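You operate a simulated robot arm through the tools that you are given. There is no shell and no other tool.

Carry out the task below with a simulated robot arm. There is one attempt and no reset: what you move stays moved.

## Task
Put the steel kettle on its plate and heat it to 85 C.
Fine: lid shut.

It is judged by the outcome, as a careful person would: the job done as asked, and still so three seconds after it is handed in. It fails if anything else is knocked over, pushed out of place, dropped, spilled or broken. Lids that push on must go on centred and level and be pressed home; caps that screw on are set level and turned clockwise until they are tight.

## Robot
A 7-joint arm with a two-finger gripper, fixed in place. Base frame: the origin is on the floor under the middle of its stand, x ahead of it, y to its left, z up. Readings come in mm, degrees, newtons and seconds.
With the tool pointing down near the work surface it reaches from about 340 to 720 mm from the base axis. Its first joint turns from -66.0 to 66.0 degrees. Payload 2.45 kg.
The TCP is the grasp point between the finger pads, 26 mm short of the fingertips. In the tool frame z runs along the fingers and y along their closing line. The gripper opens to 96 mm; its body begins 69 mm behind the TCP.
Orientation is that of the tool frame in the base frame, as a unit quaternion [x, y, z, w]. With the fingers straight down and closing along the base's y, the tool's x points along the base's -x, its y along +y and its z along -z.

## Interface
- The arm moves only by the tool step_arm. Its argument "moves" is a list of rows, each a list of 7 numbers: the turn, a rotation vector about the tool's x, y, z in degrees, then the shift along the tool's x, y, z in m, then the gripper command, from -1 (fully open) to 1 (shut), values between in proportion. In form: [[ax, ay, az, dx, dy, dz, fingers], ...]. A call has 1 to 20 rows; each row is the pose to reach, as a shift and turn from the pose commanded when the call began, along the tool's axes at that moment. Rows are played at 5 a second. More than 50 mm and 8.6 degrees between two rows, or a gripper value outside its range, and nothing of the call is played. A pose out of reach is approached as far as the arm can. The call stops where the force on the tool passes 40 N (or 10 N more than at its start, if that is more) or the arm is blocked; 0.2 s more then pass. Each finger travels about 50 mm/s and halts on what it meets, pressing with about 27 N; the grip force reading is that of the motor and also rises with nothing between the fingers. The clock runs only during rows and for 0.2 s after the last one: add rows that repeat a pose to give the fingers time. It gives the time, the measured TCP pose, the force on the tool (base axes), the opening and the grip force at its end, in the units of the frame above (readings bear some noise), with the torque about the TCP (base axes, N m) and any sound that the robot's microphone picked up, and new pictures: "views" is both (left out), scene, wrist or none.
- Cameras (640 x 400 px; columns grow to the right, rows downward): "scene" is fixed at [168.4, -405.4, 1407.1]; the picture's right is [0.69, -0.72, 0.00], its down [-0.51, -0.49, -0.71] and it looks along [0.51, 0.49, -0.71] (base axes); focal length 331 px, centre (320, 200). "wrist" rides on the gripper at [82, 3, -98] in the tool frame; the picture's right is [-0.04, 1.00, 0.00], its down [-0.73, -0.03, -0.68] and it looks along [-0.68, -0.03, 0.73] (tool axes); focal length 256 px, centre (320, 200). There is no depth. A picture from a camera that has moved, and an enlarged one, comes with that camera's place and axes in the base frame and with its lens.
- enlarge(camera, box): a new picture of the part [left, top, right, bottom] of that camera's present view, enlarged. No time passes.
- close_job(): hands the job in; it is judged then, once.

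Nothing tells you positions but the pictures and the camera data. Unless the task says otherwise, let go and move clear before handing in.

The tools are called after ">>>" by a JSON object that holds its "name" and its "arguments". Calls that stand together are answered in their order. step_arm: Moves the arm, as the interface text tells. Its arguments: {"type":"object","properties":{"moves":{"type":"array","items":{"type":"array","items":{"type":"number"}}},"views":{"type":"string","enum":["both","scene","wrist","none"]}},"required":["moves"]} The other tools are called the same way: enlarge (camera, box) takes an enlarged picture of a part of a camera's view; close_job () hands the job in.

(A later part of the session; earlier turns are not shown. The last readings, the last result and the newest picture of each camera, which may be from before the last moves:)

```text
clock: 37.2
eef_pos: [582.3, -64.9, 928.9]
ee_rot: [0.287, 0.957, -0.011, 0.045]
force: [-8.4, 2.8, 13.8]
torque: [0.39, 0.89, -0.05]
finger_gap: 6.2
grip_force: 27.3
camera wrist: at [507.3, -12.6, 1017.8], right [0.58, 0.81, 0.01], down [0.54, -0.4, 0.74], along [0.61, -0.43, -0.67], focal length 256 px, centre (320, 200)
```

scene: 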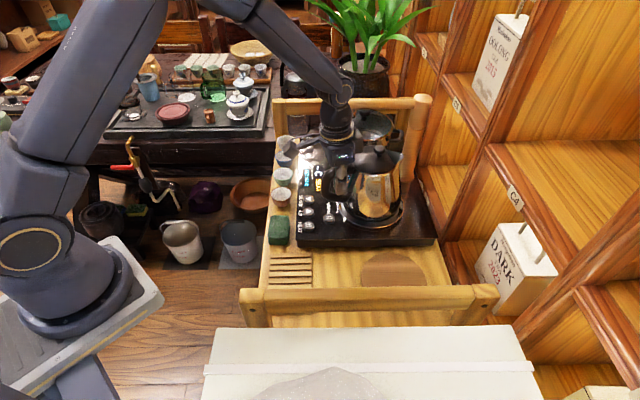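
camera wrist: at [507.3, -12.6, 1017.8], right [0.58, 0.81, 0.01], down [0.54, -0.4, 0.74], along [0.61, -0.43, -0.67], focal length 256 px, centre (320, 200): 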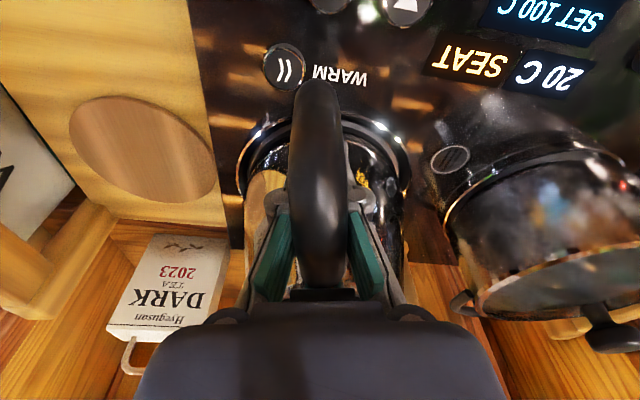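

The near edge of the base is touching first: the force is centred about 16 mm ahead of the TCP, so the kettle seems tipped slightly spout-up. I'll look at it from the scene camera.

>>> {"name": "enlarge", "arguments": {"camera": "scene", "box": [340, 180, 410, 235]}}

>>> {"name": "enlarge", "arguments": {"camera": "scene", "box": [320, 130, 420, 240]}}

>>> {"name": "enlarge", "arguments": {"camera": "wrist", "box": [335, 85, 425, 175]}}

>>> {"name": "enlarge", "arguments": {"camera": "wrist", "box": [230, 85, 320, 175]}}

```text
7.27 times, centred on (375, 208) of scene
camera zoom: at [167.9, -405.3, 1407.2], right [0.69, -0.72, 0.0], down [-0.51, -0.49, -0.71], along [0.51, 0.49, -0.7], focal length 2404 px, centre (-80, 146)
```

zoom: 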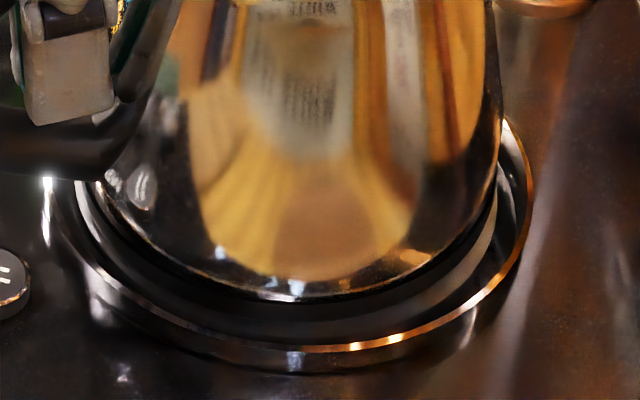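

```text
3.64 times, centred on (370, 185) of scene
camera zoom: at [167.9, -405.3, 1407.2], right [0.69, -0.72, 0.0], down [-0.51, -0.49, -0.71], along [0.51, 0.49, -0.7], focal length 1202 px, centre (138, 254)
```

zoom: 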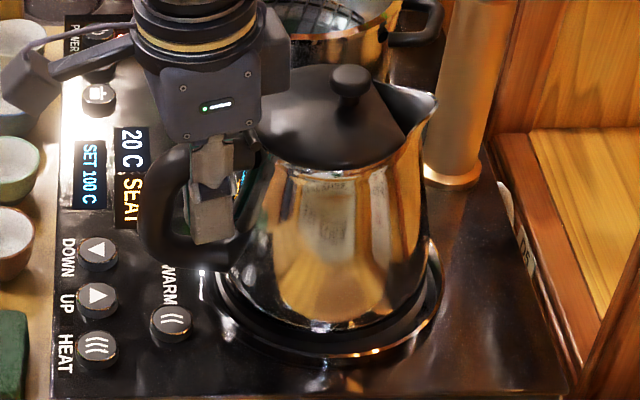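

```text
4.44 times, centred on (380, 130) of wrist
camera zoom: at [507.3, -12.6, 1017.8], right [0.58, 0.81, 0.01], down [0.54, -0.4, 0.74], along [0.61, -0.43, -0.67], focal length 1138 px, centre (53, 511)
```

zoom: 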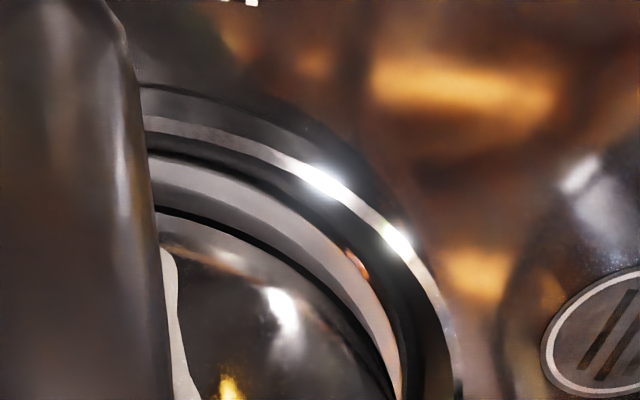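

```text
4.44 times, centred on (275, 130) of wrist
camera zoom: at [507.3, -12.6, 1017.8], right [0.58, 0.81, 0.01], down [0.54, -0.4, 0.74], along [0.61, -0.43, -0.67], focal length 1138 px, centre (520, 511)
```

zoom: 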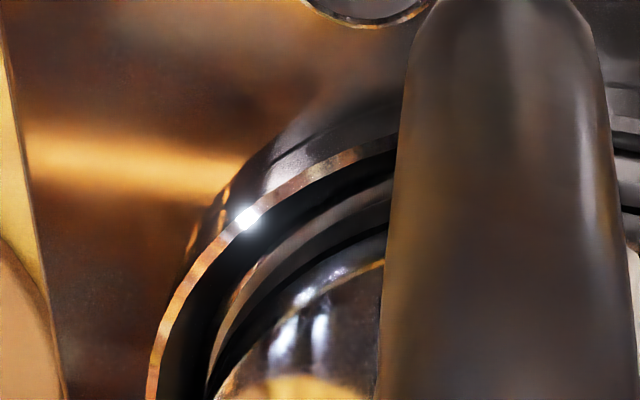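

The right side of the base stands off the plate while the handle side touches, so the kettle is about 4.5° spout-up; the grip was already level before my tool tilt. I'll raise it about 14 mm, undo the 4.5° tilt, and recentre with the axis about 76 mm ahead of the TCP.

>>> {"name": "step_arm", "arguments": {"moves": [[0, 0, 0, 0, 0, -0.003, 1], [0, 0, 0, 0, 0, -0.007, 1], [0, 0.8, 0, -0.001, 0, -0.012, 1], [0, 1.6, 0, -0.002, 0, -0.0135, 1], [0, 2.4, 0, -0.004, 0.0005, -0.0135, 1], [0, 3.2, 0, -0.005, 0.0009, -0.0135, 1], [0, 4.0, 0, -0.006, 0.0009, -0.0135, 1], [0, 4.5, 0, -0.0071, 0.0009, -0.0135, 1], [0, 4.5, 0, -0.0071, 0.0009, -0.0135, 1], [0, 4.5, 0, -0.0071, 0.0009, -0.0135, 1]], "views": "both"}}

>>> {"name": "enlarge", "arguments": {"camera": "scene", "box": [340, 180, 410, 235]}}

>>> {"name": "enlarge", "arguments": {"camera": "scene", "box": [320, 130, 420, 240]}}

>>> {"name": "enlarge", "arguments": {"camera": "wrist", "box": [220, 60, 420, 200]}}

```text
clock: 39.4
eef_pos: [586.6, -67.8, 941.6]
ee_rot: [0.287, 0.958, 0.001, 0.006]
force: [-0.1, 0.2, -9.4]
torque: [0.33, 0.48, 0.03]
finger_gap: 6.0
grip_force: 26.7
camera wrist: at [518.7, -19.7, 1037.5], right [0.58, 0.81, 0.0], down [0.59, -0.43, 0.69], along [0.56, -0.4, -0.73], focal length 256 px, centre (320, 200)
```

scene: 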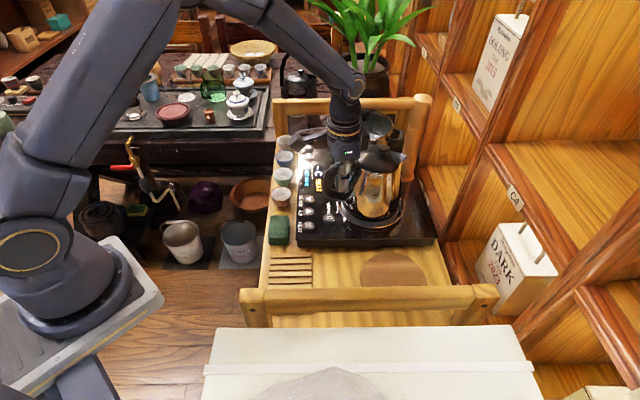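
wrist: 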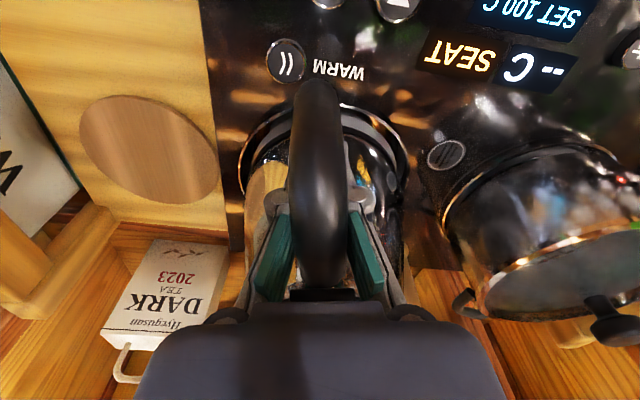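

```text
7.27 times, centred on (375, 208) of scene
camera zoom: at [168.5, -405.4, 1407.0], right [0.69, -0.72, 0.0], down [-0.51, -0.49, -0.71], along [0.51, 0.49, -0.71], focal length 2404 px, centre (-80, 146)
```

zoom: 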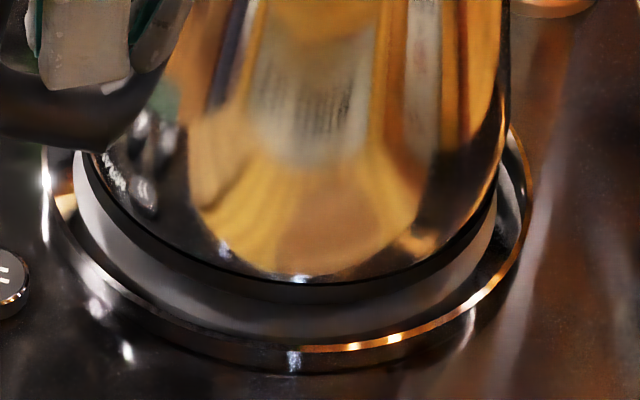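

```text
3.64 times, centred on (370, 185) of scene
camera zoom: at [168.5, -405.4, 1407.0], right [0.69, -0.72, 0.0], down [-0.51, -0.49, -0.71], along [0.51, 0.49, -0.71], focal length 1202 px, centre (138, 254)
```

zoom: 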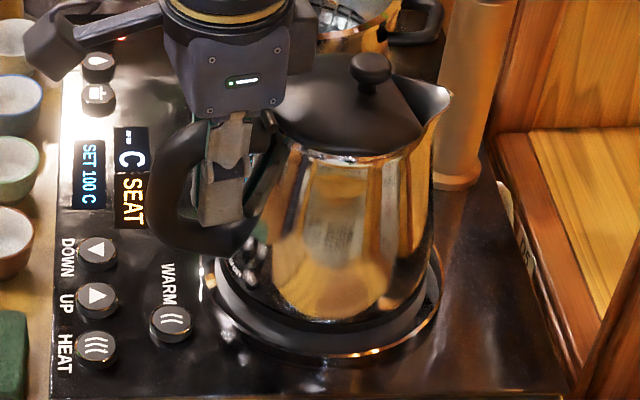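

```text
2.86 times, centred on (320, 130) of wrist
camera zoom: at [518.7, -19.7, 1037.5], right [0.58, 0.81, 0.0], down [0.59, -0.43, 0.69], along [0.56, -0.4, -0.73], focal length 731 px, centre (320, 400)
```

zoom: 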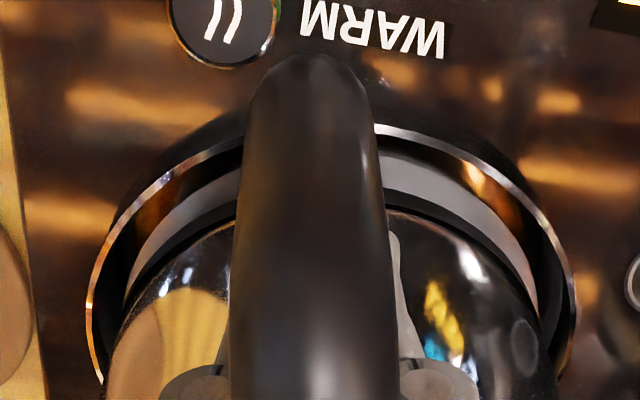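

The kettle now measures level and concentric to within about 2 mm. I'll lower it slowly onto the plate again.

>>> {"name": "step_arm", "arguments": {"moves": [[0, 0, 0, 0.0005, 0, 0.003, 1], [0, 0, 0, 0.001, 0, 0.006, 1], [0, 0, 0, 0.0015, 0, 0.008, 1], [0, 0, 0, 0.0015, 0, 0.009, 1], [0, 0, 0, 0.0015, 0, 0.01, 1], [0, 0, 0, 0.0015, 0, 0.01, 1]], "views": "wrist"}}

>>> {"name": "enlarge", "arguments": {"camera": "scene", "box": [340, 180, 410, 235]}}

```text
clock: 40.8
eef_pos: [585.6, -68.2, 931.1]
ee_rot: [0.288, 0.958, -0.001, 0.008]
force: [-0.8, 0.7, -6.0]
torque: [0.07, 0.2, -0.07]
finger_gap: 6.0
grip_force: 27.2
camera wrist: at [517.6, -19.2, 1027.3], right [0.58, 0.81, 0.0], down [0.59, -0.43, 0.69], along [0.56, -0.4, -0.72], focal length 256 px, centre (320, 200)
```

wrist: 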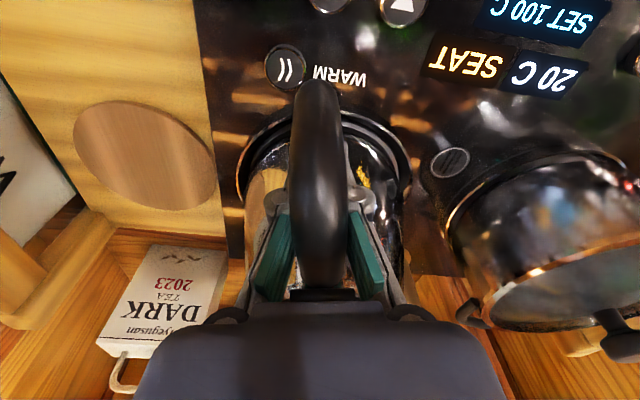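

```text
7.27 times, centred on (375, 208) of scene
camera zoom: at [168.4, -405.4, 1407.1], right [0.69, -0.72, 0.0], down [-0.51, -0.49, -0.71], along [0.51, 0.49, -0.71], focal length 2404 px, centre (-80, 146)
```

zoom: 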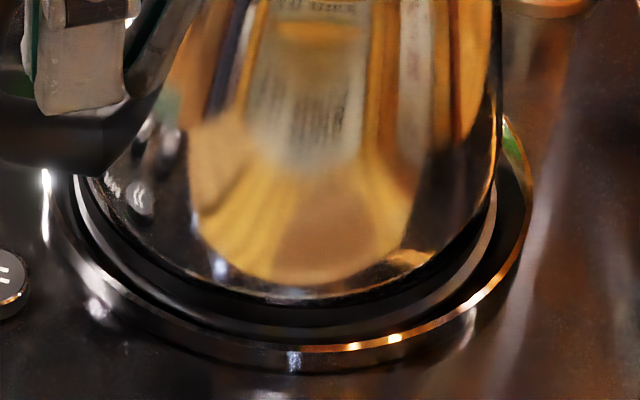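

The base has started to touch, with the contact now under the kettle itself and the weight partly off. I'll ease down another 1–2 mm.

>>> {"name": "step_arm", "arguments": {"moves": [[0, 0, 0, 0, 0, 0.0005, 1], [0, 0, 0, 0, 0, 0.001, 1], [0, 0, 0, 0, 0, 0.0015, 1], [0, 0, 0, 0, 0, 0.0015, 1]], "views": "wrist"}}

>>> {"name": "enlarge", "arguments": {"camera": "scene", "box": [340, 180, 410, 235]}}

```text
clock: 41.8
eef_pos: [585.2, -66.7, 928.9]
ee_rot: [0.288, 0.958, -0.001, 0.007]
force: [-2.0, -0.3, -4.7]
torque: [-0.04, -0.04, -0.17]
finger_gap: 6.2
grip_force: 27.0
camera wrist: at [517.5, -18.6, 1026.2], right [0.58, 0.81, 0.0], down [0.59, -0.43, 0.69], along [0.56, -0.4, -0.72], focal length 256 px, centre (320, 200)
```

wrist: 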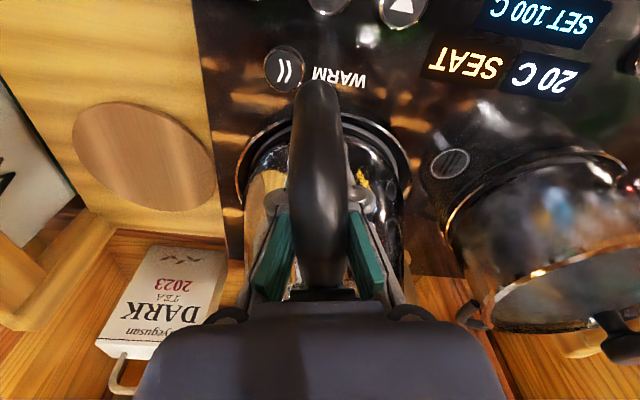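

```text
7.27 times, centred on (375, 208) of scene
camera zoom: at [168.4, -405.4, 1407.1], right [0.69, -0.72, 0.0], down [-0.51, -0.49, -0.71], along [0.51, 0.49, -0.71], focal length 2404 px, centre (-80, 146)
```

zoom: 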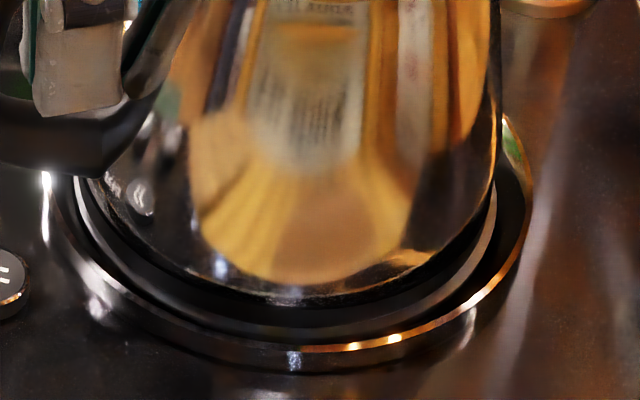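

The contact is at the front edge, so the kettle leans very slightly spout-down in the grip. I'll continue down slightly so it settles flat.

>>> {"name": "step_arm", "arguments": {"moves": [[0, 0, 0, 0, 0, 0.0007, 1], [0, 0, 0, 0, 0, 0.0014, 1], [0, 0, 0, 0, 0, 0.002, 1], [0, 0, 0, 0, 0, 0.002, 1]], "views": "wrist"}}

>>> {"name": "enlarge", "arguments": {"camera": "scene", "box": [340, 180, 410, 235]}}

>>> {"name": "enlarge", "arguments": {"camera": "wrist", "box": [220, 80, 420, 200]}}

```text
clock: 42.8
eef_pos: [585.1, -66.3, 929.2]
ee_rot: [0.287, 0.958, 0.0, 0.007]
force: [-6.6, 1.4, 15.8]
torque: [0.32, 0.37, -0.02]
finger_gap: 6.1
grip_force: 27.1
camera wrist: at [517.6, -18.7, 1025.1], right [0.58, 0.81, 0.01], down [0.59, -0.43, 0.69], along [0.56, -0.4, -0.72], focal length 256 px, centre (320, 200)
```

wrist: 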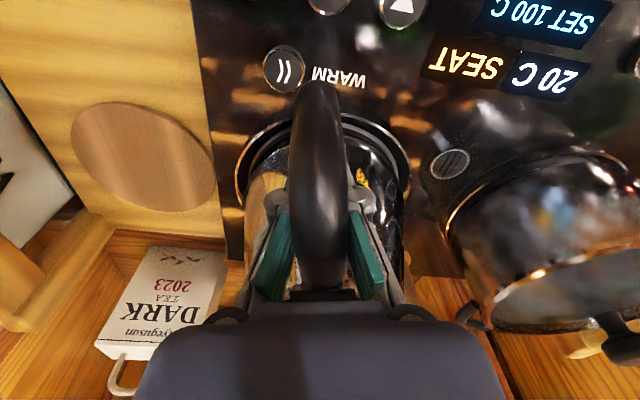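

```text
7.27 times, centred on (375, 208) of scene
camera zoom: at [167.9, -405.3, 1407.2], right [0.69, -0.72, 0.0], down [-0.51, -0.49, -0.71], along [0.51, 0.49, -0.7], focal length 2404 px, centre (-80, 146)
```

zoom: 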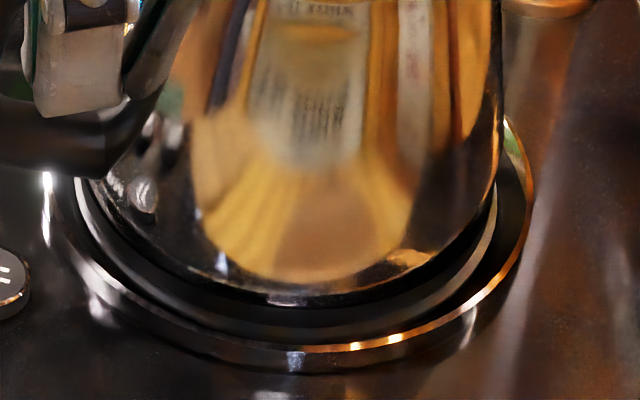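

```text
3.20 times, centred on (320, 140) of wrist
camera zoom: at [517.6, -18.7, 1025.1], right [0.58, 0.81, 0.01], down [0.59, -0.43, 0.69], along [0.56, -0.4, -0.72], focal length 819 px, centre (320, 392)
```

zoom: 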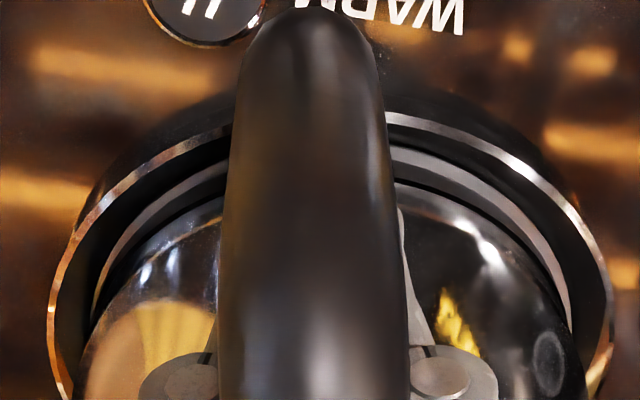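

The weight is now fully carried and the base feels flat on the plate, though SEAT is still lit. I'll relax the downward push and open the fingers to let the kettle settle, then inspect.

>>> {"name": "step_arm", "arguments": {"moves": [[0, 0, 0, 0, 0, -0.001, 1], [0, 0, 0, 0, 0, -0.001, 0.6], [0, 0, 0, 0, 0, -0.001, 0.3], [0, 0, 0, 0, 0, -0.001, 0], [0, 0, 0, 0, 0, -0.001, -0.1], [0, 0, 0, 0, 0, -0.001, -0.1], [0, 0, 0, 0, 0, -0.001, -0.1]], "views": "both"}}

>>> {"name": "enlarge", "arguments": {"camera": "scene", "box": [320, 130, 420, 240]}}

>>> {"name": "enlarge", "arguments": {"camera": "wrist", "box": [220, 80, 420, 200]}}

```text
clock: 44.4
eef_pos: [585.7, -66.5, 928.5]
ee_rot: [0.287, 0.958, 0.0, 0.007]
force: [0.8, 0.1, 0.8]
torque: [-0.02, -0.02, 0.01]
finger_gap: 52.9
grip_force: 0.1
camera wrist: at [517.8, -18.8, 1025.2], right [0.58, 0.81, 0.0], down [0.59, -0.43, 0.69], along [0.56, -0.4, -0.73], focal length 256 px, centre (320, 200)
```

scene: 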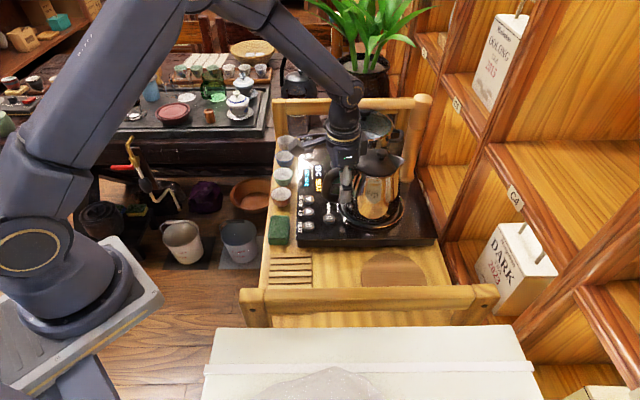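
wrist: 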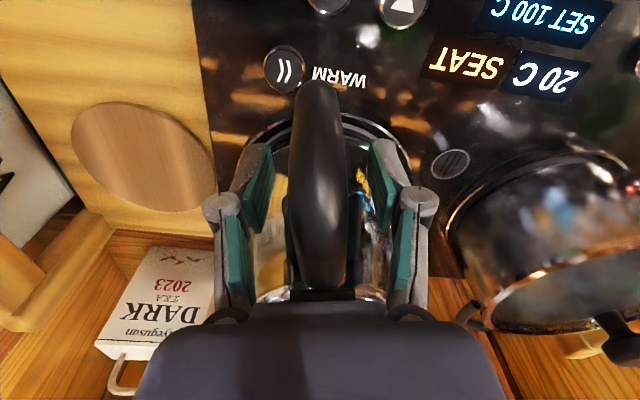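

```text
3.64 times, centred on (370, 185) of scene
camera zoom: at [168.4, -405.4, 1407.1], right [0.69, -0.72, 0.0], down [-0.51, -0.49, -0.71], along [0.51, 0.49, -0.71], focal length 1202 px, centre (138, 254)
```

zoom: 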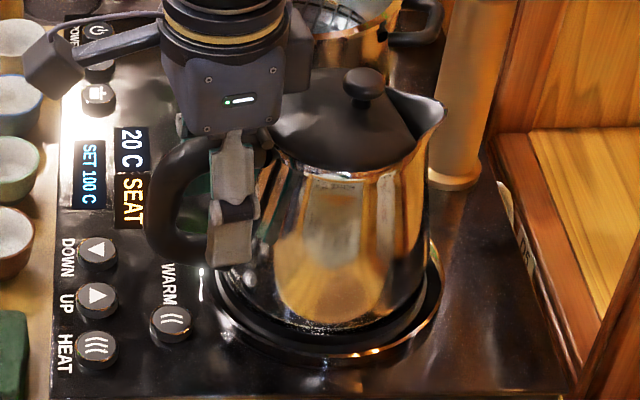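

```text
3.20 times, centred on (320, 140) of wrist
camera zoom: at [517.8, -18.8, 1025.2], right [0.58, 0.81, 0.0], down [0.59, -0.43, 0.69], along [0.56, -0.4, -0.73], focal length 819 px, centre (320, 392)
```

zoom: 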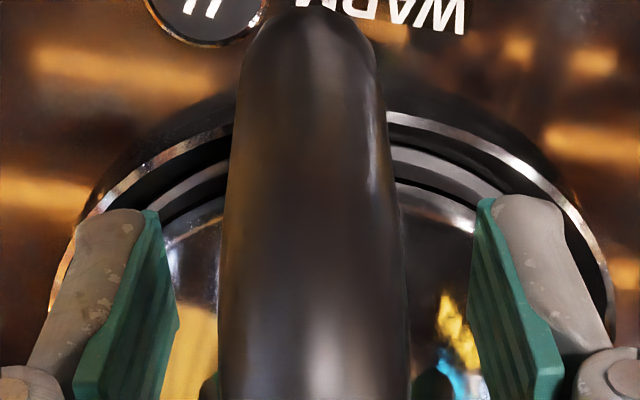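

The kettle stands free on the plate. I'll withdraw straight up and look at how it sits.

>>> {"name": "step_arm", "arguments": {"moves": [[0, 0, 0, 0, 0, -0.015, -0.1], [0, 0, 0, 0, 0, -0.03, -0.1], [0, 0, 0, 0, 0, -0.05, -0.1], [0, 0, 0, 0, 0, -0.075, -0.1], [0, 0, 0, 0, 0, -0.1, -0.1], [0, 0, 0, 0.03, 0, -0.12, -0.1], [0, 0, 0, 0.06, 0, -0.13, -0.1], [0, 0, 0, 0.06, 0, -0.13, -0.1]], "views": "both"}}

>>> {"name": "enlarge", "arguments": {"camera": "scene", "box": [320, 130, 420, 240]}}

>>> {"name": "enlarge", "arguments": {"camera": "scene", "box": [340, 180, 410, 235]}}

>>> {"name": "enlarge", "arguments": {"camera": "wrist", "box": [220, 40, 420, 200]}}

```text
clock: 46.2
eef_pos: [534.4, -31.2, 1059.3]
ee_rot: [0.287, 0.958, 0.0, 0.007]
force: [-0.5, -0.5, -0.1]
torque: [0.01, -0.02, -0.02]
finger_gap: 52.9
grip_force: 0.0
camera wrist: at [466.7, 16.7, 1154.8], right [0.58, 0.81, 0.0], down [0.59, -0.43, 0.69], along [0.56, -0.4, -0.73], focal length 256 px, centre (320, 200)
```

scene: 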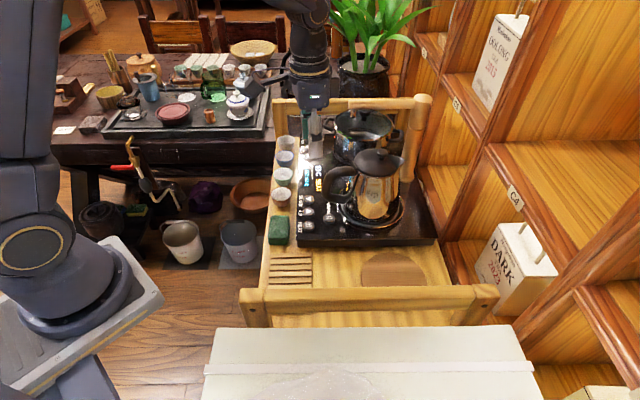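
wrist: 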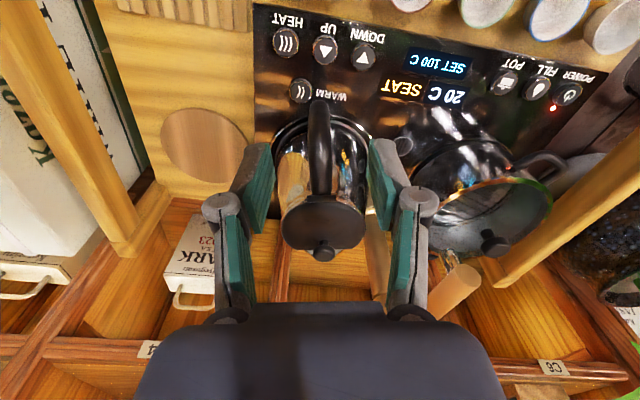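

```text
3.64 times, centred on (370, 185) of scene
camera zoom: at [168.3, -405.4, 1407.1], right [0.69, -0.72, 0.0], down [-0.51, -0.49, -0.71], along [0.51, 0.49, -0.7], focal length 1202 px, centre (138, 254)
```

zoom: 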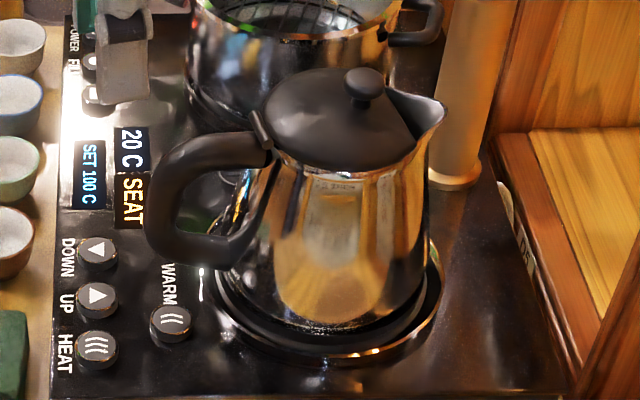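

```text
7.27 times, centred on (375, 208) of scene
camera zoom: at [168.3, -405.4, 1407.1], right [0.69, -0.72, 0.0], down [-0.51, -0.49, -0.71], along [0.51, 0.49, -0.7], focal length 2404 px, centre (-80, 146)
```

zoom: 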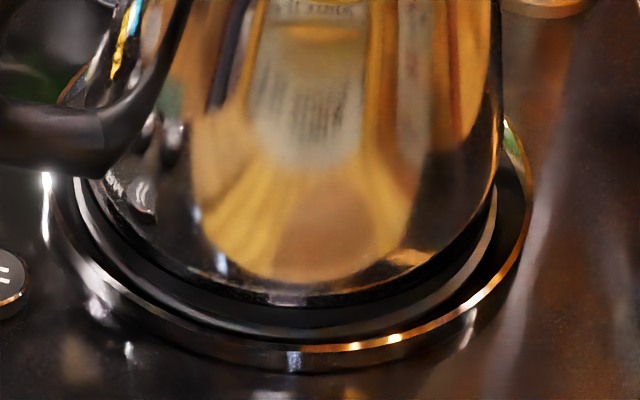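

```text
2.50 times, centred on (320, 120) of wrist
camera zoom: at [466.7, 16.7, 1154.8], right [0.58, 0.81, 0.0], down [0.59, -0.43, 0.69], along [0.56, -0.4, -0.73], focal length 640 px, centre (320, 400)
```

zoom: 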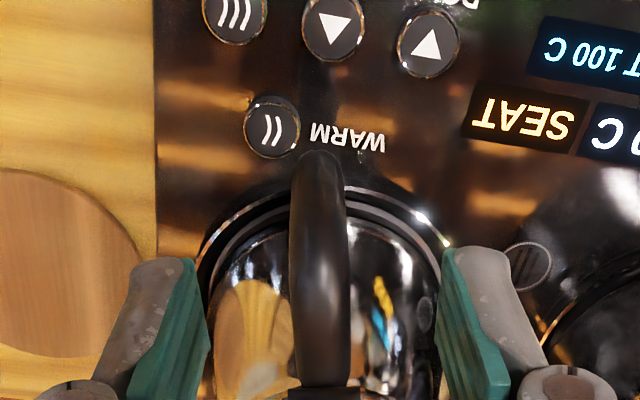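

The kettle is upright and looks close to centred, reading 20 C, but SEAT is still lit. I'll zoom in to measure the remaining offset.

>>> {"name": "enlarge", "arguments": {"camera": "wrist", "box": [270, 95, 330, 155]}}

>>> {"name": "enlarge", "arguments": {"camera": "wrist", "box": [320, 95, 380, 155]}}

>>> {"name": "enlarge", "arguments": {"camera": "wrist", "box": [370, 40, 480, 110]}}

>>> {"name": "enlarge", "arguments": {"camera": "scene", "box": [340, 195, 380, 235]}}

>>> {"name": "enlarge", "arguments": {"camera": "scene", "box": [375, 190, 410, 230]}}

```text
6.67 times, centred on (300, 125) of wrist
camera zoom: at [466.7, 16.7, 1154.8], right [0.58, 0.81, 0.0], down [0.59, -0.43, 0.69], along [0.56, -0.4, -0.73], focal length 1707 px, centre (453, 700)
```

zoom: 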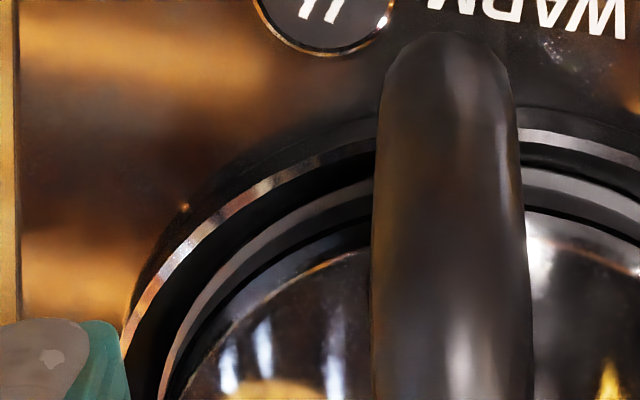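

```text
6.67 times, centred on (350, 125) of wrist
camera zoom: at [466.7, 16.7, 1154.8], right [0.58, 0.81, 0.0], down [0.59, -0.43, 0.69], along [0.56, -0.4, -0.73], focal length 1707 px, centre (120, 700)
```

zoom: 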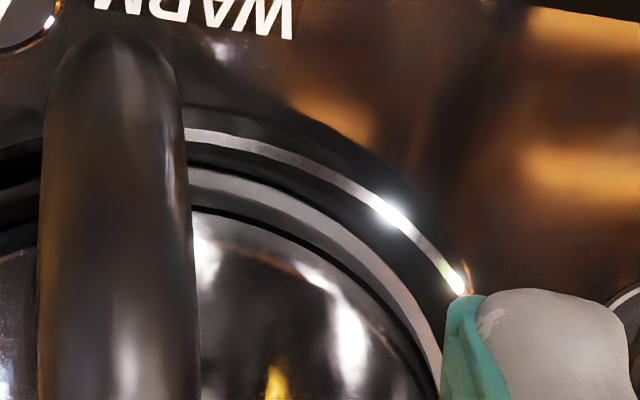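

```text
5.71 times, centred on (425, 75) of wrist
camera zoom: at [466.7, 16.7, 1154.8], right [0.58, 0.81, 0.0], down [0.59, -0.43, 0.69], along [0.56, -0.4, -0.73], focal length 1463 px, centre (-280, 914)
```

zoom: 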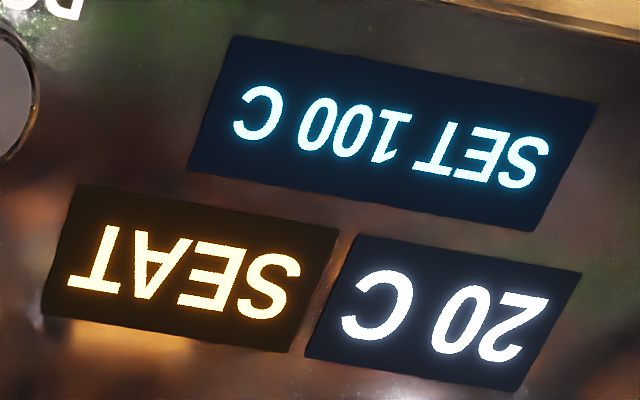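

```text
10.00 times, centred on (360, 215) of scene
camera zoom: at [168.3, -405.4, 1407.1], right [0.69, -0.72, 0.0], down [-0.51, -0.49, -0.71], along [0.51, 0.49, -0.7], focal length 3306 px, centre (-80, 50)
```

zoom: 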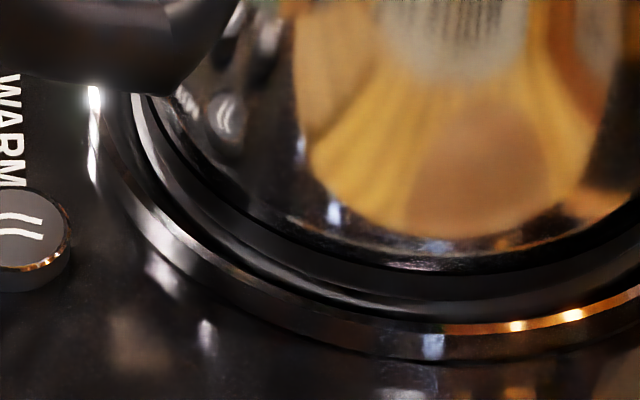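

```text
10.00 times, centred on (392, 210) of scene
camera zoom: at [168.3, -405.4, 1407.1], right [0.69, -0.72, 0.0], down [-0.51, -0.49, -0.71], along [0.51, 0.49, -0.7], focal length 3306 px, centre (-405, 100)
```

zoom: 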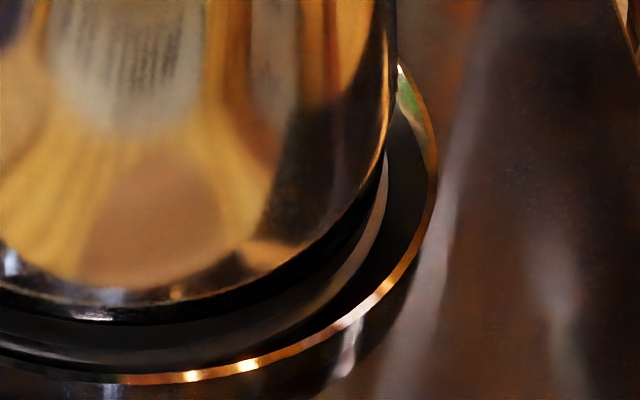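

Measured against the plate, the kettle is centred sideways but sits roughly 5 mm too far forward, so it isn't seated. I'll take the handle's outer bend again and draw it back a few millimetres along the plate. First I'll go above the bend and down around it.

>>> {"name": "step_arm", "arguments": {"moves": [[0, 0.4, 0, -0.015, -0.0005, 0.01, -0.04], [0, 0.8, 0, -0.03, -0.001, 0.02, -0.04], [0, 0.8, 0, -0.043, -0.0017, 0.035, -0.04], [0, 0.8, 0, -0.042, -0.0017, 0.06, -0.04], [0, 0.8, 0, -0.042, -0.0017, 0.085, -0.04], [0, 0.8, 0, -0.0415, -0.0017, 0.11, -0.04], [0, 0.8, 0, -0.0415, -0.0017, 0.13, -0.04], [0, 0.8, 0, -0.041, -0.0017, 0.147, -0.04], [0, 0.8, 0, -0.041, -0.0017, 0.157, -0.04], [0, 0.8, 0, -0.041, -0.0017, 0.157, -0.04]], "views": "both"}}

>>> {"name": "enlarge", "arguments": {"camera": "wrist", "box": [200, 60, 440, 260]}}

>>> {"name": "enlarge", "arguments": {"camera": "scene", "box": [320, 130, 420, 240]}}

```text
clock: 48.4
eef_pos: [568.6, -58.6, 901.4]
ee_rot: [0.288, 0.958, 0.003, 0.0]
force: [-1.3, -1.0, -0.7]
torque: [0.03, -0.03, 0.01]
finger_gap: 49.8
grip_force: 0.1
camera wrist: at [502.7, -10.8, 999.2], right [0.58, 0.81, 0.0], down [0.59, -0.43, 0.68], along [0.55, -0.39, -0.73], focal length 256 px, centre (320, 200)
```

scene: 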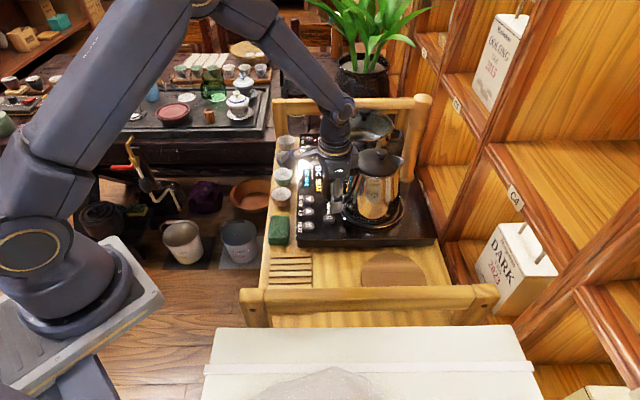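
wrist: 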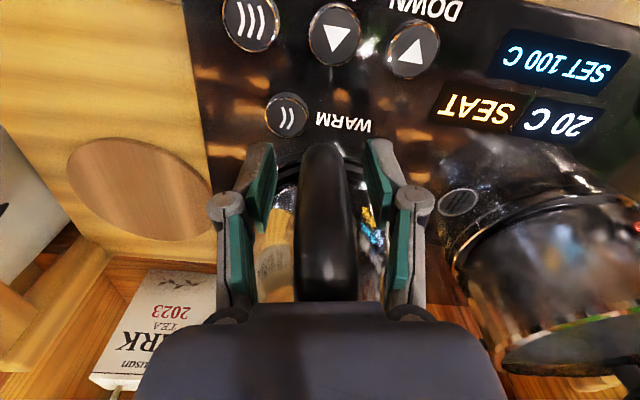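

```text
2.00 times, centred on (320, 160) of wrist
camera zoom: at [502.7, -10.8, 999.2], right [0.58, 0.81, 0.0], down [0.59, -0.43, 0.68], along [0.55, -0.39, -0.73], focal length 512 px, centre (320, 280)
```

zoom: 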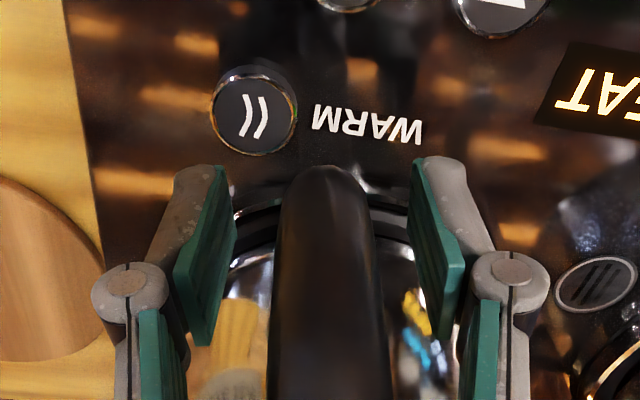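

```text
3.64 times, centred on (370, 185) of scene
camera zoom: at [168.4, -405.4, 1407.1], right [0.69, -0.72, 0.0], down [-0.51, -0.49, -0.71], along [0.51, 0.49, -0.71], focal length 1202 px, centre (138, 254)
```

zoom: 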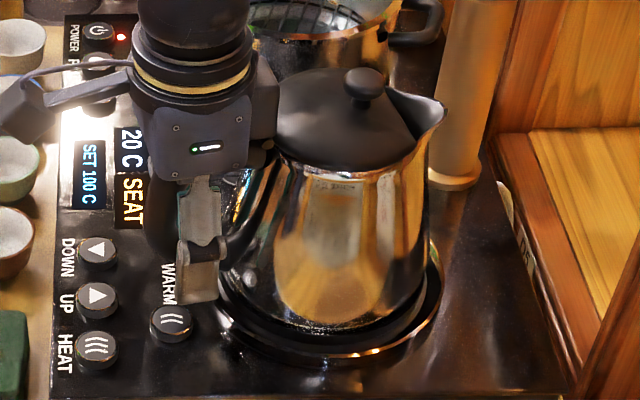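

The fingers straddle the handle's bend. I'll close on it gently centred, then draw the kettle back about 3 mm and check SEAT.

>>> {"name": "step_arm", "arguments": {"moves": [[0, 0, 0, 0, 0.0015, 0, -0.04], [0, 0, 0, 0, 0.0015, 0, 1], [0, 0, 0, 0, 0.0015, 0, 1], [0, 0, 0, 0, 0.0015, 0, 1], [0, 0, 0, 0, 0.0015, 0, 1], [0, 0, 0, 0.001, 0.0015, 0, 1], [0, 0, 0, 0.002, 0.0015, 0, 1], [0, 0, 0, 0.003, 0.0015, 0, 1], [0, 0, 0, 0.003, 0.0015, 0, 1]], "views": "both"}}

>>> {"name": "enlarge", "arguments": {"camera": "scene", "box": [320, 130, 420, 240]}}

>>> {"name": "enlarge", "arguments": {"camera": "wrist", "box": [400, 20, 640, 160]}}

```text
clock: 50.4
eef_pos: [569.3, -56.1, 900.8]
ee_rot: [0.287, 0.958, 0.002, 0.0]
force: [4.5, -0.8, 1.0]
torque: [0.01, -0.01, 0.03]
finger_gap: 20.3
grip_force: 27.3
camera wrist: at [501.1, -8.3, 999.1], right [0.58, 0.81, 0.0], down [0.59, -0.43, 0.68], along [0.55, -0.39, -0.73], focal length 256 px, centre (320, 200)
```

scene: 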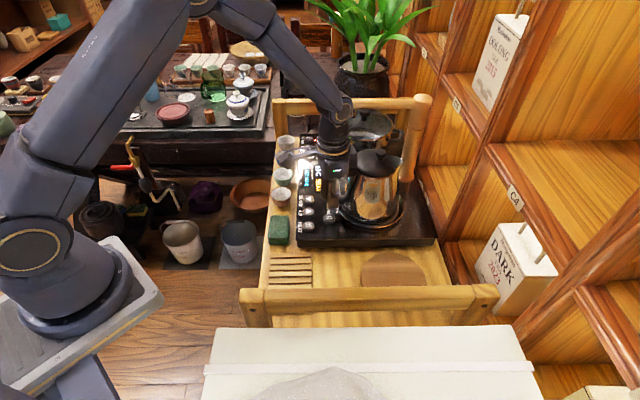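
wrist: 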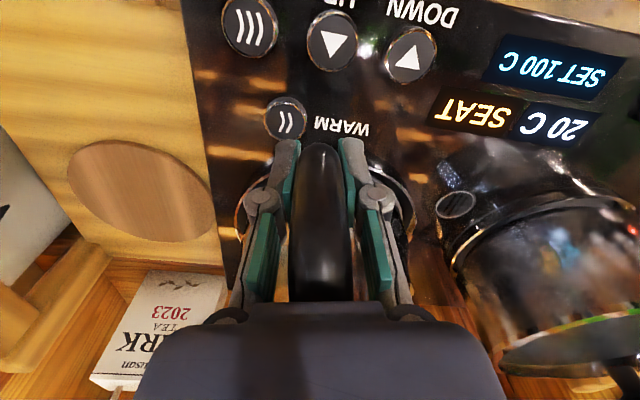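

```text
3.64 times, centred on (370, 185) of scene
camera zoom: at [168.4, -405.4, 1407.1], right [0.69, -0.72, 0.0], down [-0.51, -0.49, -0.71], along [0.51, 0.49, -0.71], focal length 1202 px, centre (138, 254)
```

zoom: 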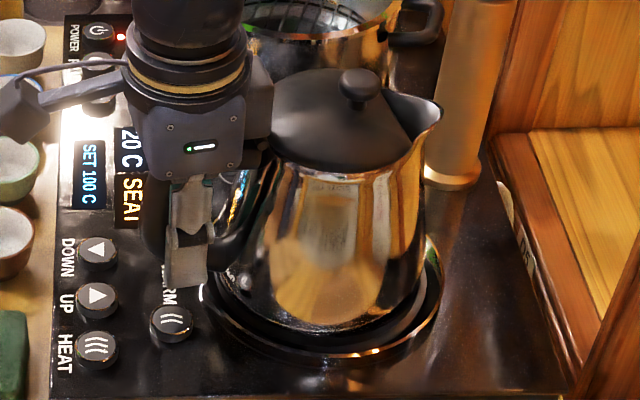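

```text
2.67 times, centred on (520, 90) of wrist
camera zoom: at [501.1, -8.3, 999.1], right [0.58, 0.81, 0.0], down [0.59, -0.43, 0.68], along [0.55, -0.39, -0.73], focal length 683 px, centre (-213, 493)
```

zoom: 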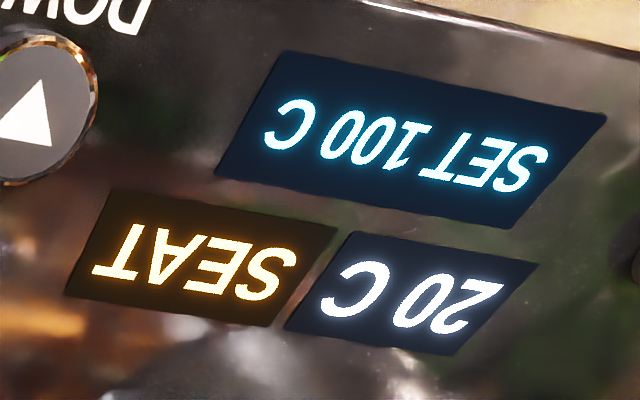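

It slid back about 2–3 mm, and SEAT is still lit. I'll check the base ring again before pulling further.

>>> {"name": "enlarge", "arguments": {"camera": "scene", "box": [340, 180, 410, 235]}}

>>> {"name": "enlarge", "arguments": {"camera": "scene", "box": [375, 190, 410, 230]}}

>>> {"name": "enlarge", "arguments": {"camera": "scene", "box": [340, 195, 380, 235]}}

```text
7.27 times, centred on (375, 208) of scene
camera zoom: at [168.4, -405.4, 1407.1], right [0.69, -0.72, 0.0], down [-0.51, -0.49, -0.71], along [0.51, 0.49, -0.71], focal length 2404 px, centre (-80, 146)
```

zoom: 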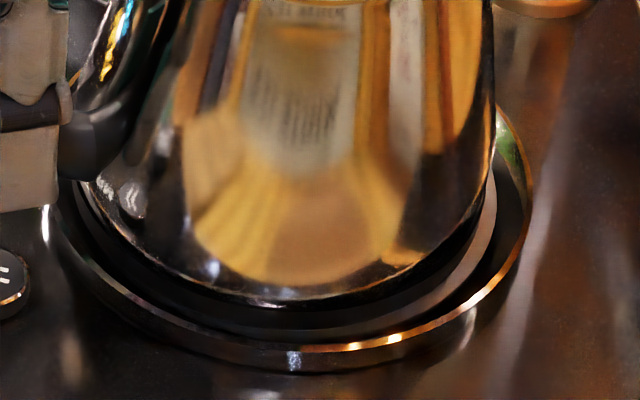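

```text
10.00 times, centred on (392, 210) of scene
camera zoom: at [168.4, -405.4, 1407.1], right [0.69, -0.72, 0.0], down [-0.51, -0.49, -0.71], along [0.51, 0.49, -0.71], focal length 3306 px, centre (-405, 100)
```

zoom: 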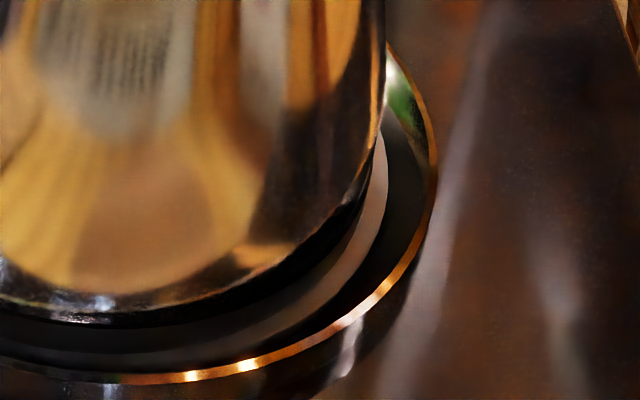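

```text
10.00 times, centred on (360, 215) of scene
camera zoom: at [168.4, -405.4, 1407.1], right [0.69, -0.72, 0.0], down [-0.51, -0.49, -0.71], along [0.51, 0.49, -0.71], focal length 3306 px, centre (-80, 50)
```

zoom: 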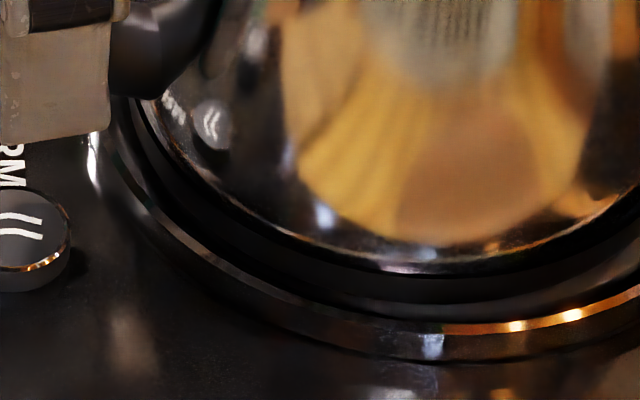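

The strips of plate visible around the base suggest I pulled slightly past centre fore-and-aft, and there may be some sideways offset that I can't judge from here. I'll let go, retreat, close the fingers so they don't block the view, and measure properly from the handle side.

>>> {"name": "step_arm", "arguments": {"moves": [[0, 0, 0, 0, 0, 0, -0.04], [0, 0, 0, 0, 0, 0, -0.04], [0, 0, 0, 0, 0, 0, -0.04], [0, 0, 0, 0, 0, -0.02, -0.04], [0, 0, 0, 0, 0, -0.045, -0.04], [0, 0, 0, 0, 0, -0.075, -0.04], [0, 0, 0, 0, 0, -0.11, 0.3], [0, 0, 0, 0.01, 0, -0.14, 1], [0, 0, 0, 0.03, 0, -0.15, 1], [0, 0, 0, 0.03, 0, -0.15, 1], [0, 0, 0, 0.03, 0, -0.15, 1]], "views": "both"}}

>>> {"name": "enlarge", "arguments": {"camera": "wrist", "box": [250, 80, 390, 200]}}

>>> {"name": "enlarge", "arguments": {"camera": "wrist", "box": [260, 95, 320, 165]}}

>>> {"name": "enlarge", "arguments": {"camera": "wrist", "box": [320, 95, 380, 165]}}

```text
clock: 52.8
eef_pos: [542.5, -39.5, 1052.3]
ee_rot: [0.287, 0.958, 0.002, 0.0]
force: [0.3, -0.2, -0.4]
torque: [0.0, 0.01, -0.01]
finger_gap: 0.1
grip_force: 26.9
camera wrist: at [475.4, 8.1, 1148.8], right [0.58, 0.81, 0.0], down [0.59, -0.43, 0.68], along [0.55, -0.39, -0.73], focal length 256 px, centre (320, 200)
```

scene: 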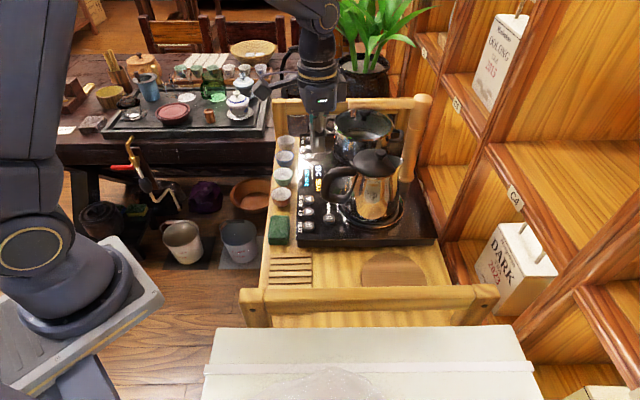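
wrist: 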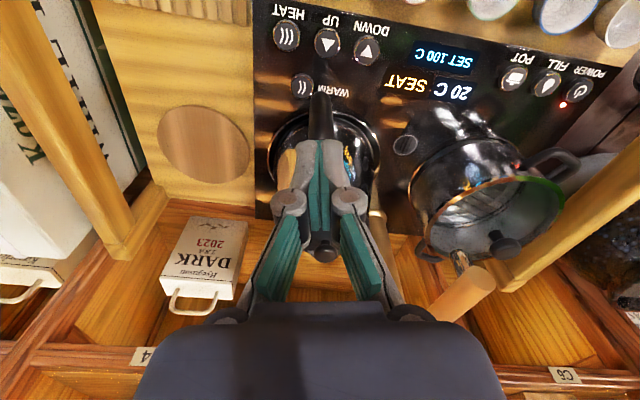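

```text
3.33 times, centred on (320, 140) of wrist
camera zoom: at [475.4, 8.1, 1148.8], right [0.58, 0.81, 0.0], down [0.59, -0.43, 0.68], along [0.55, -0.39, -0.73], focal length 853 px, centre (320, 400)
```

zoom: 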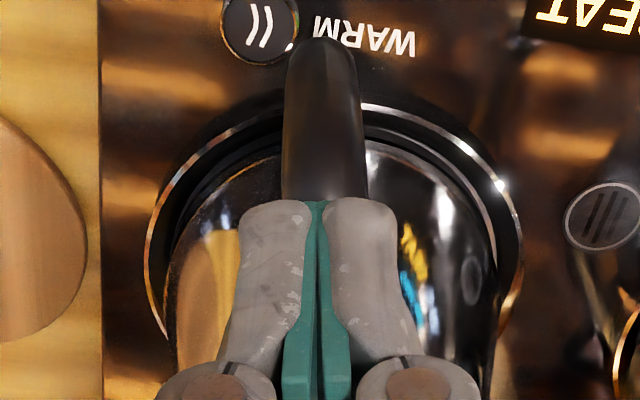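

```text
5.71 times, centred on (290, 130) of wrist
camera zoom: at [475.4, 8.1, 1148.8], right [0.58, 0.81, 0.0], down [0.59, -0.43, 0.68], along [0.55, -0.39, -0.73], focal length 1463 px, centre (491, 600)
```

zoom: 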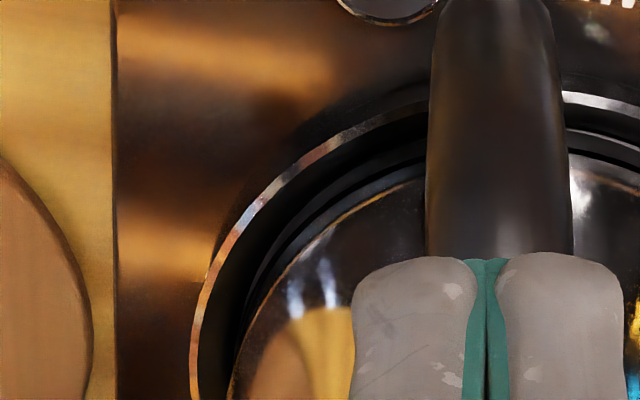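

```text
5.71 times, centred on (350, 130) of wrist
camera zoom: at [475.4, 8.1, 1148.8], right [0.58, 0.81, 0.0], down [0.59, -0.43, 0.68], along [0.55, -0.39, -0.73], focal length 1463 px, centre (149, 600)
```

zoom: 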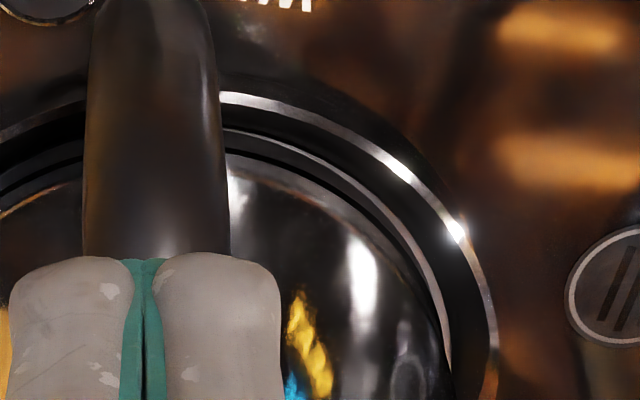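

I'll zoom in further on each side of the base for exact gaps.

>>> {"name": "enlarge", "arguments": {"camera": "wrist", "box": [262, 110, 302, 160]}}

>>> {"name": "enlarge", "arguments": {"camera": "wrist", "box": [345, 110, 385, 160]}}

>>> {"name": "enlarge", "arguments": {"camera": "scene", "box": [340, 195, 375, 230]}}

>>> {"name": "enlarge", "arguments": {"camera": "scene", "box": [380, 190, 410, 225]}}

>>> {"name": "enlarge", "arguments": {"camera": "scene", "box": [355, 205, 395, 235]}}

```text
8.00 times, centred on (282, 135) of wrist
camera zoom: at [475.4, 8.1, 1148.8], right [0.58, 0.81, 0.0], down [0.59, -0.43, 0.68], along [0.55, -0.39, -0.73], focal length 2048 px, centre (624, 720)
```

zoom: 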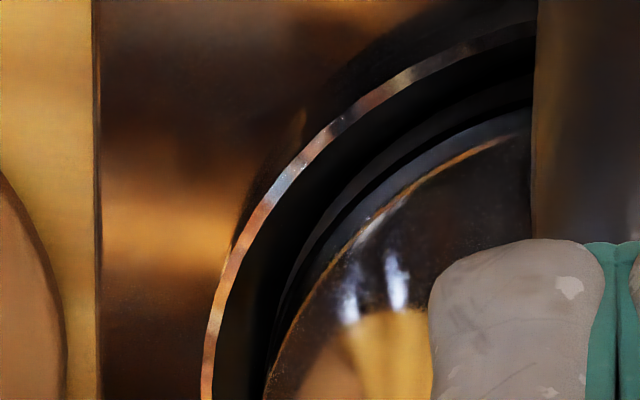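

```text
8.00 times, centred on (365, 135) of wrist
camera zoom: at [475.4, 8.1, 1148.8], right [0.58, 0.81, 0.0], down [0.59, -0.43, 0.68], along [0.55, -0.39, -0.73], focal length 2048 px, centre (-40, 720)
```

zoom: 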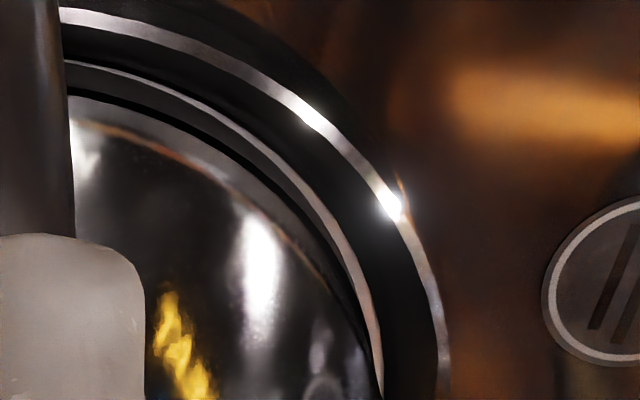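

```text
11.43 times, centred on (358, 212) of scene
camera zoom: at [168.3, -405.4, 1407.1], right [0.69, -0.72, 0.0], down [-0.51, -0.49, -0.71], along [0.51, 0.49, -0.71], focal length 3778 px, centre (-109, 57)
```

zoom: 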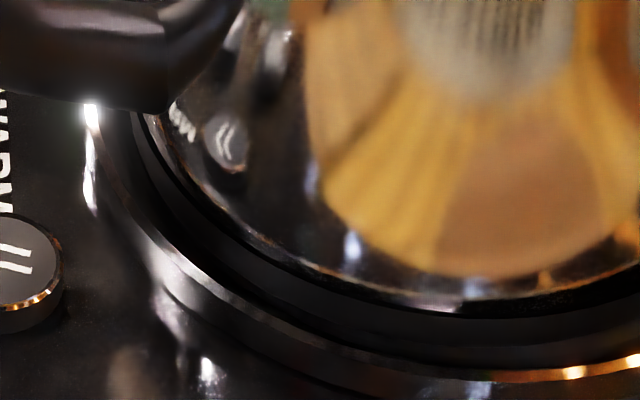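

```text
11.43 times, centred on (395, 208) of scene
camera zoom: at [168.3, -405.4, 1407.1], right [0.69, -0.72, 0.0], down [-0.51, -0.49, -0.71], along [0.51, 0.49, -0.71], focal length 3778 px, centre (-537, 114)
```

zoom: 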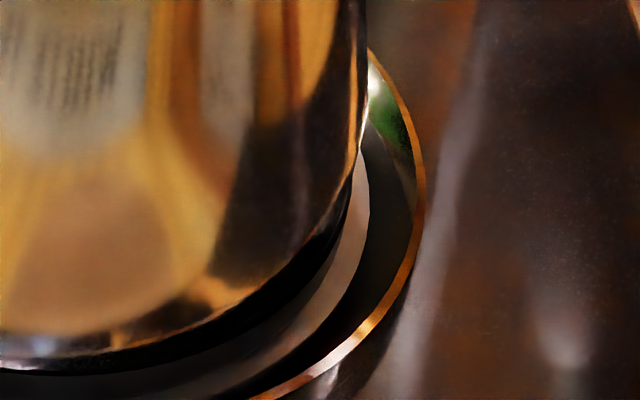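

```text
13.33 times, centred on (375, 220) of scene
camera zoom: at [168.3, -405.4, 1407.1], right [0.69, -0.72, 0.0], down [-0.51, -0.49, -0.71], along [0.51, 0.49, -0.71], focal length 4408 px, centre (-413, -67)
```

zoom: 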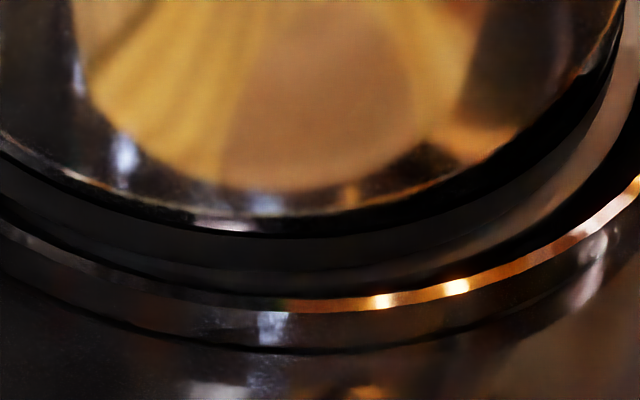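

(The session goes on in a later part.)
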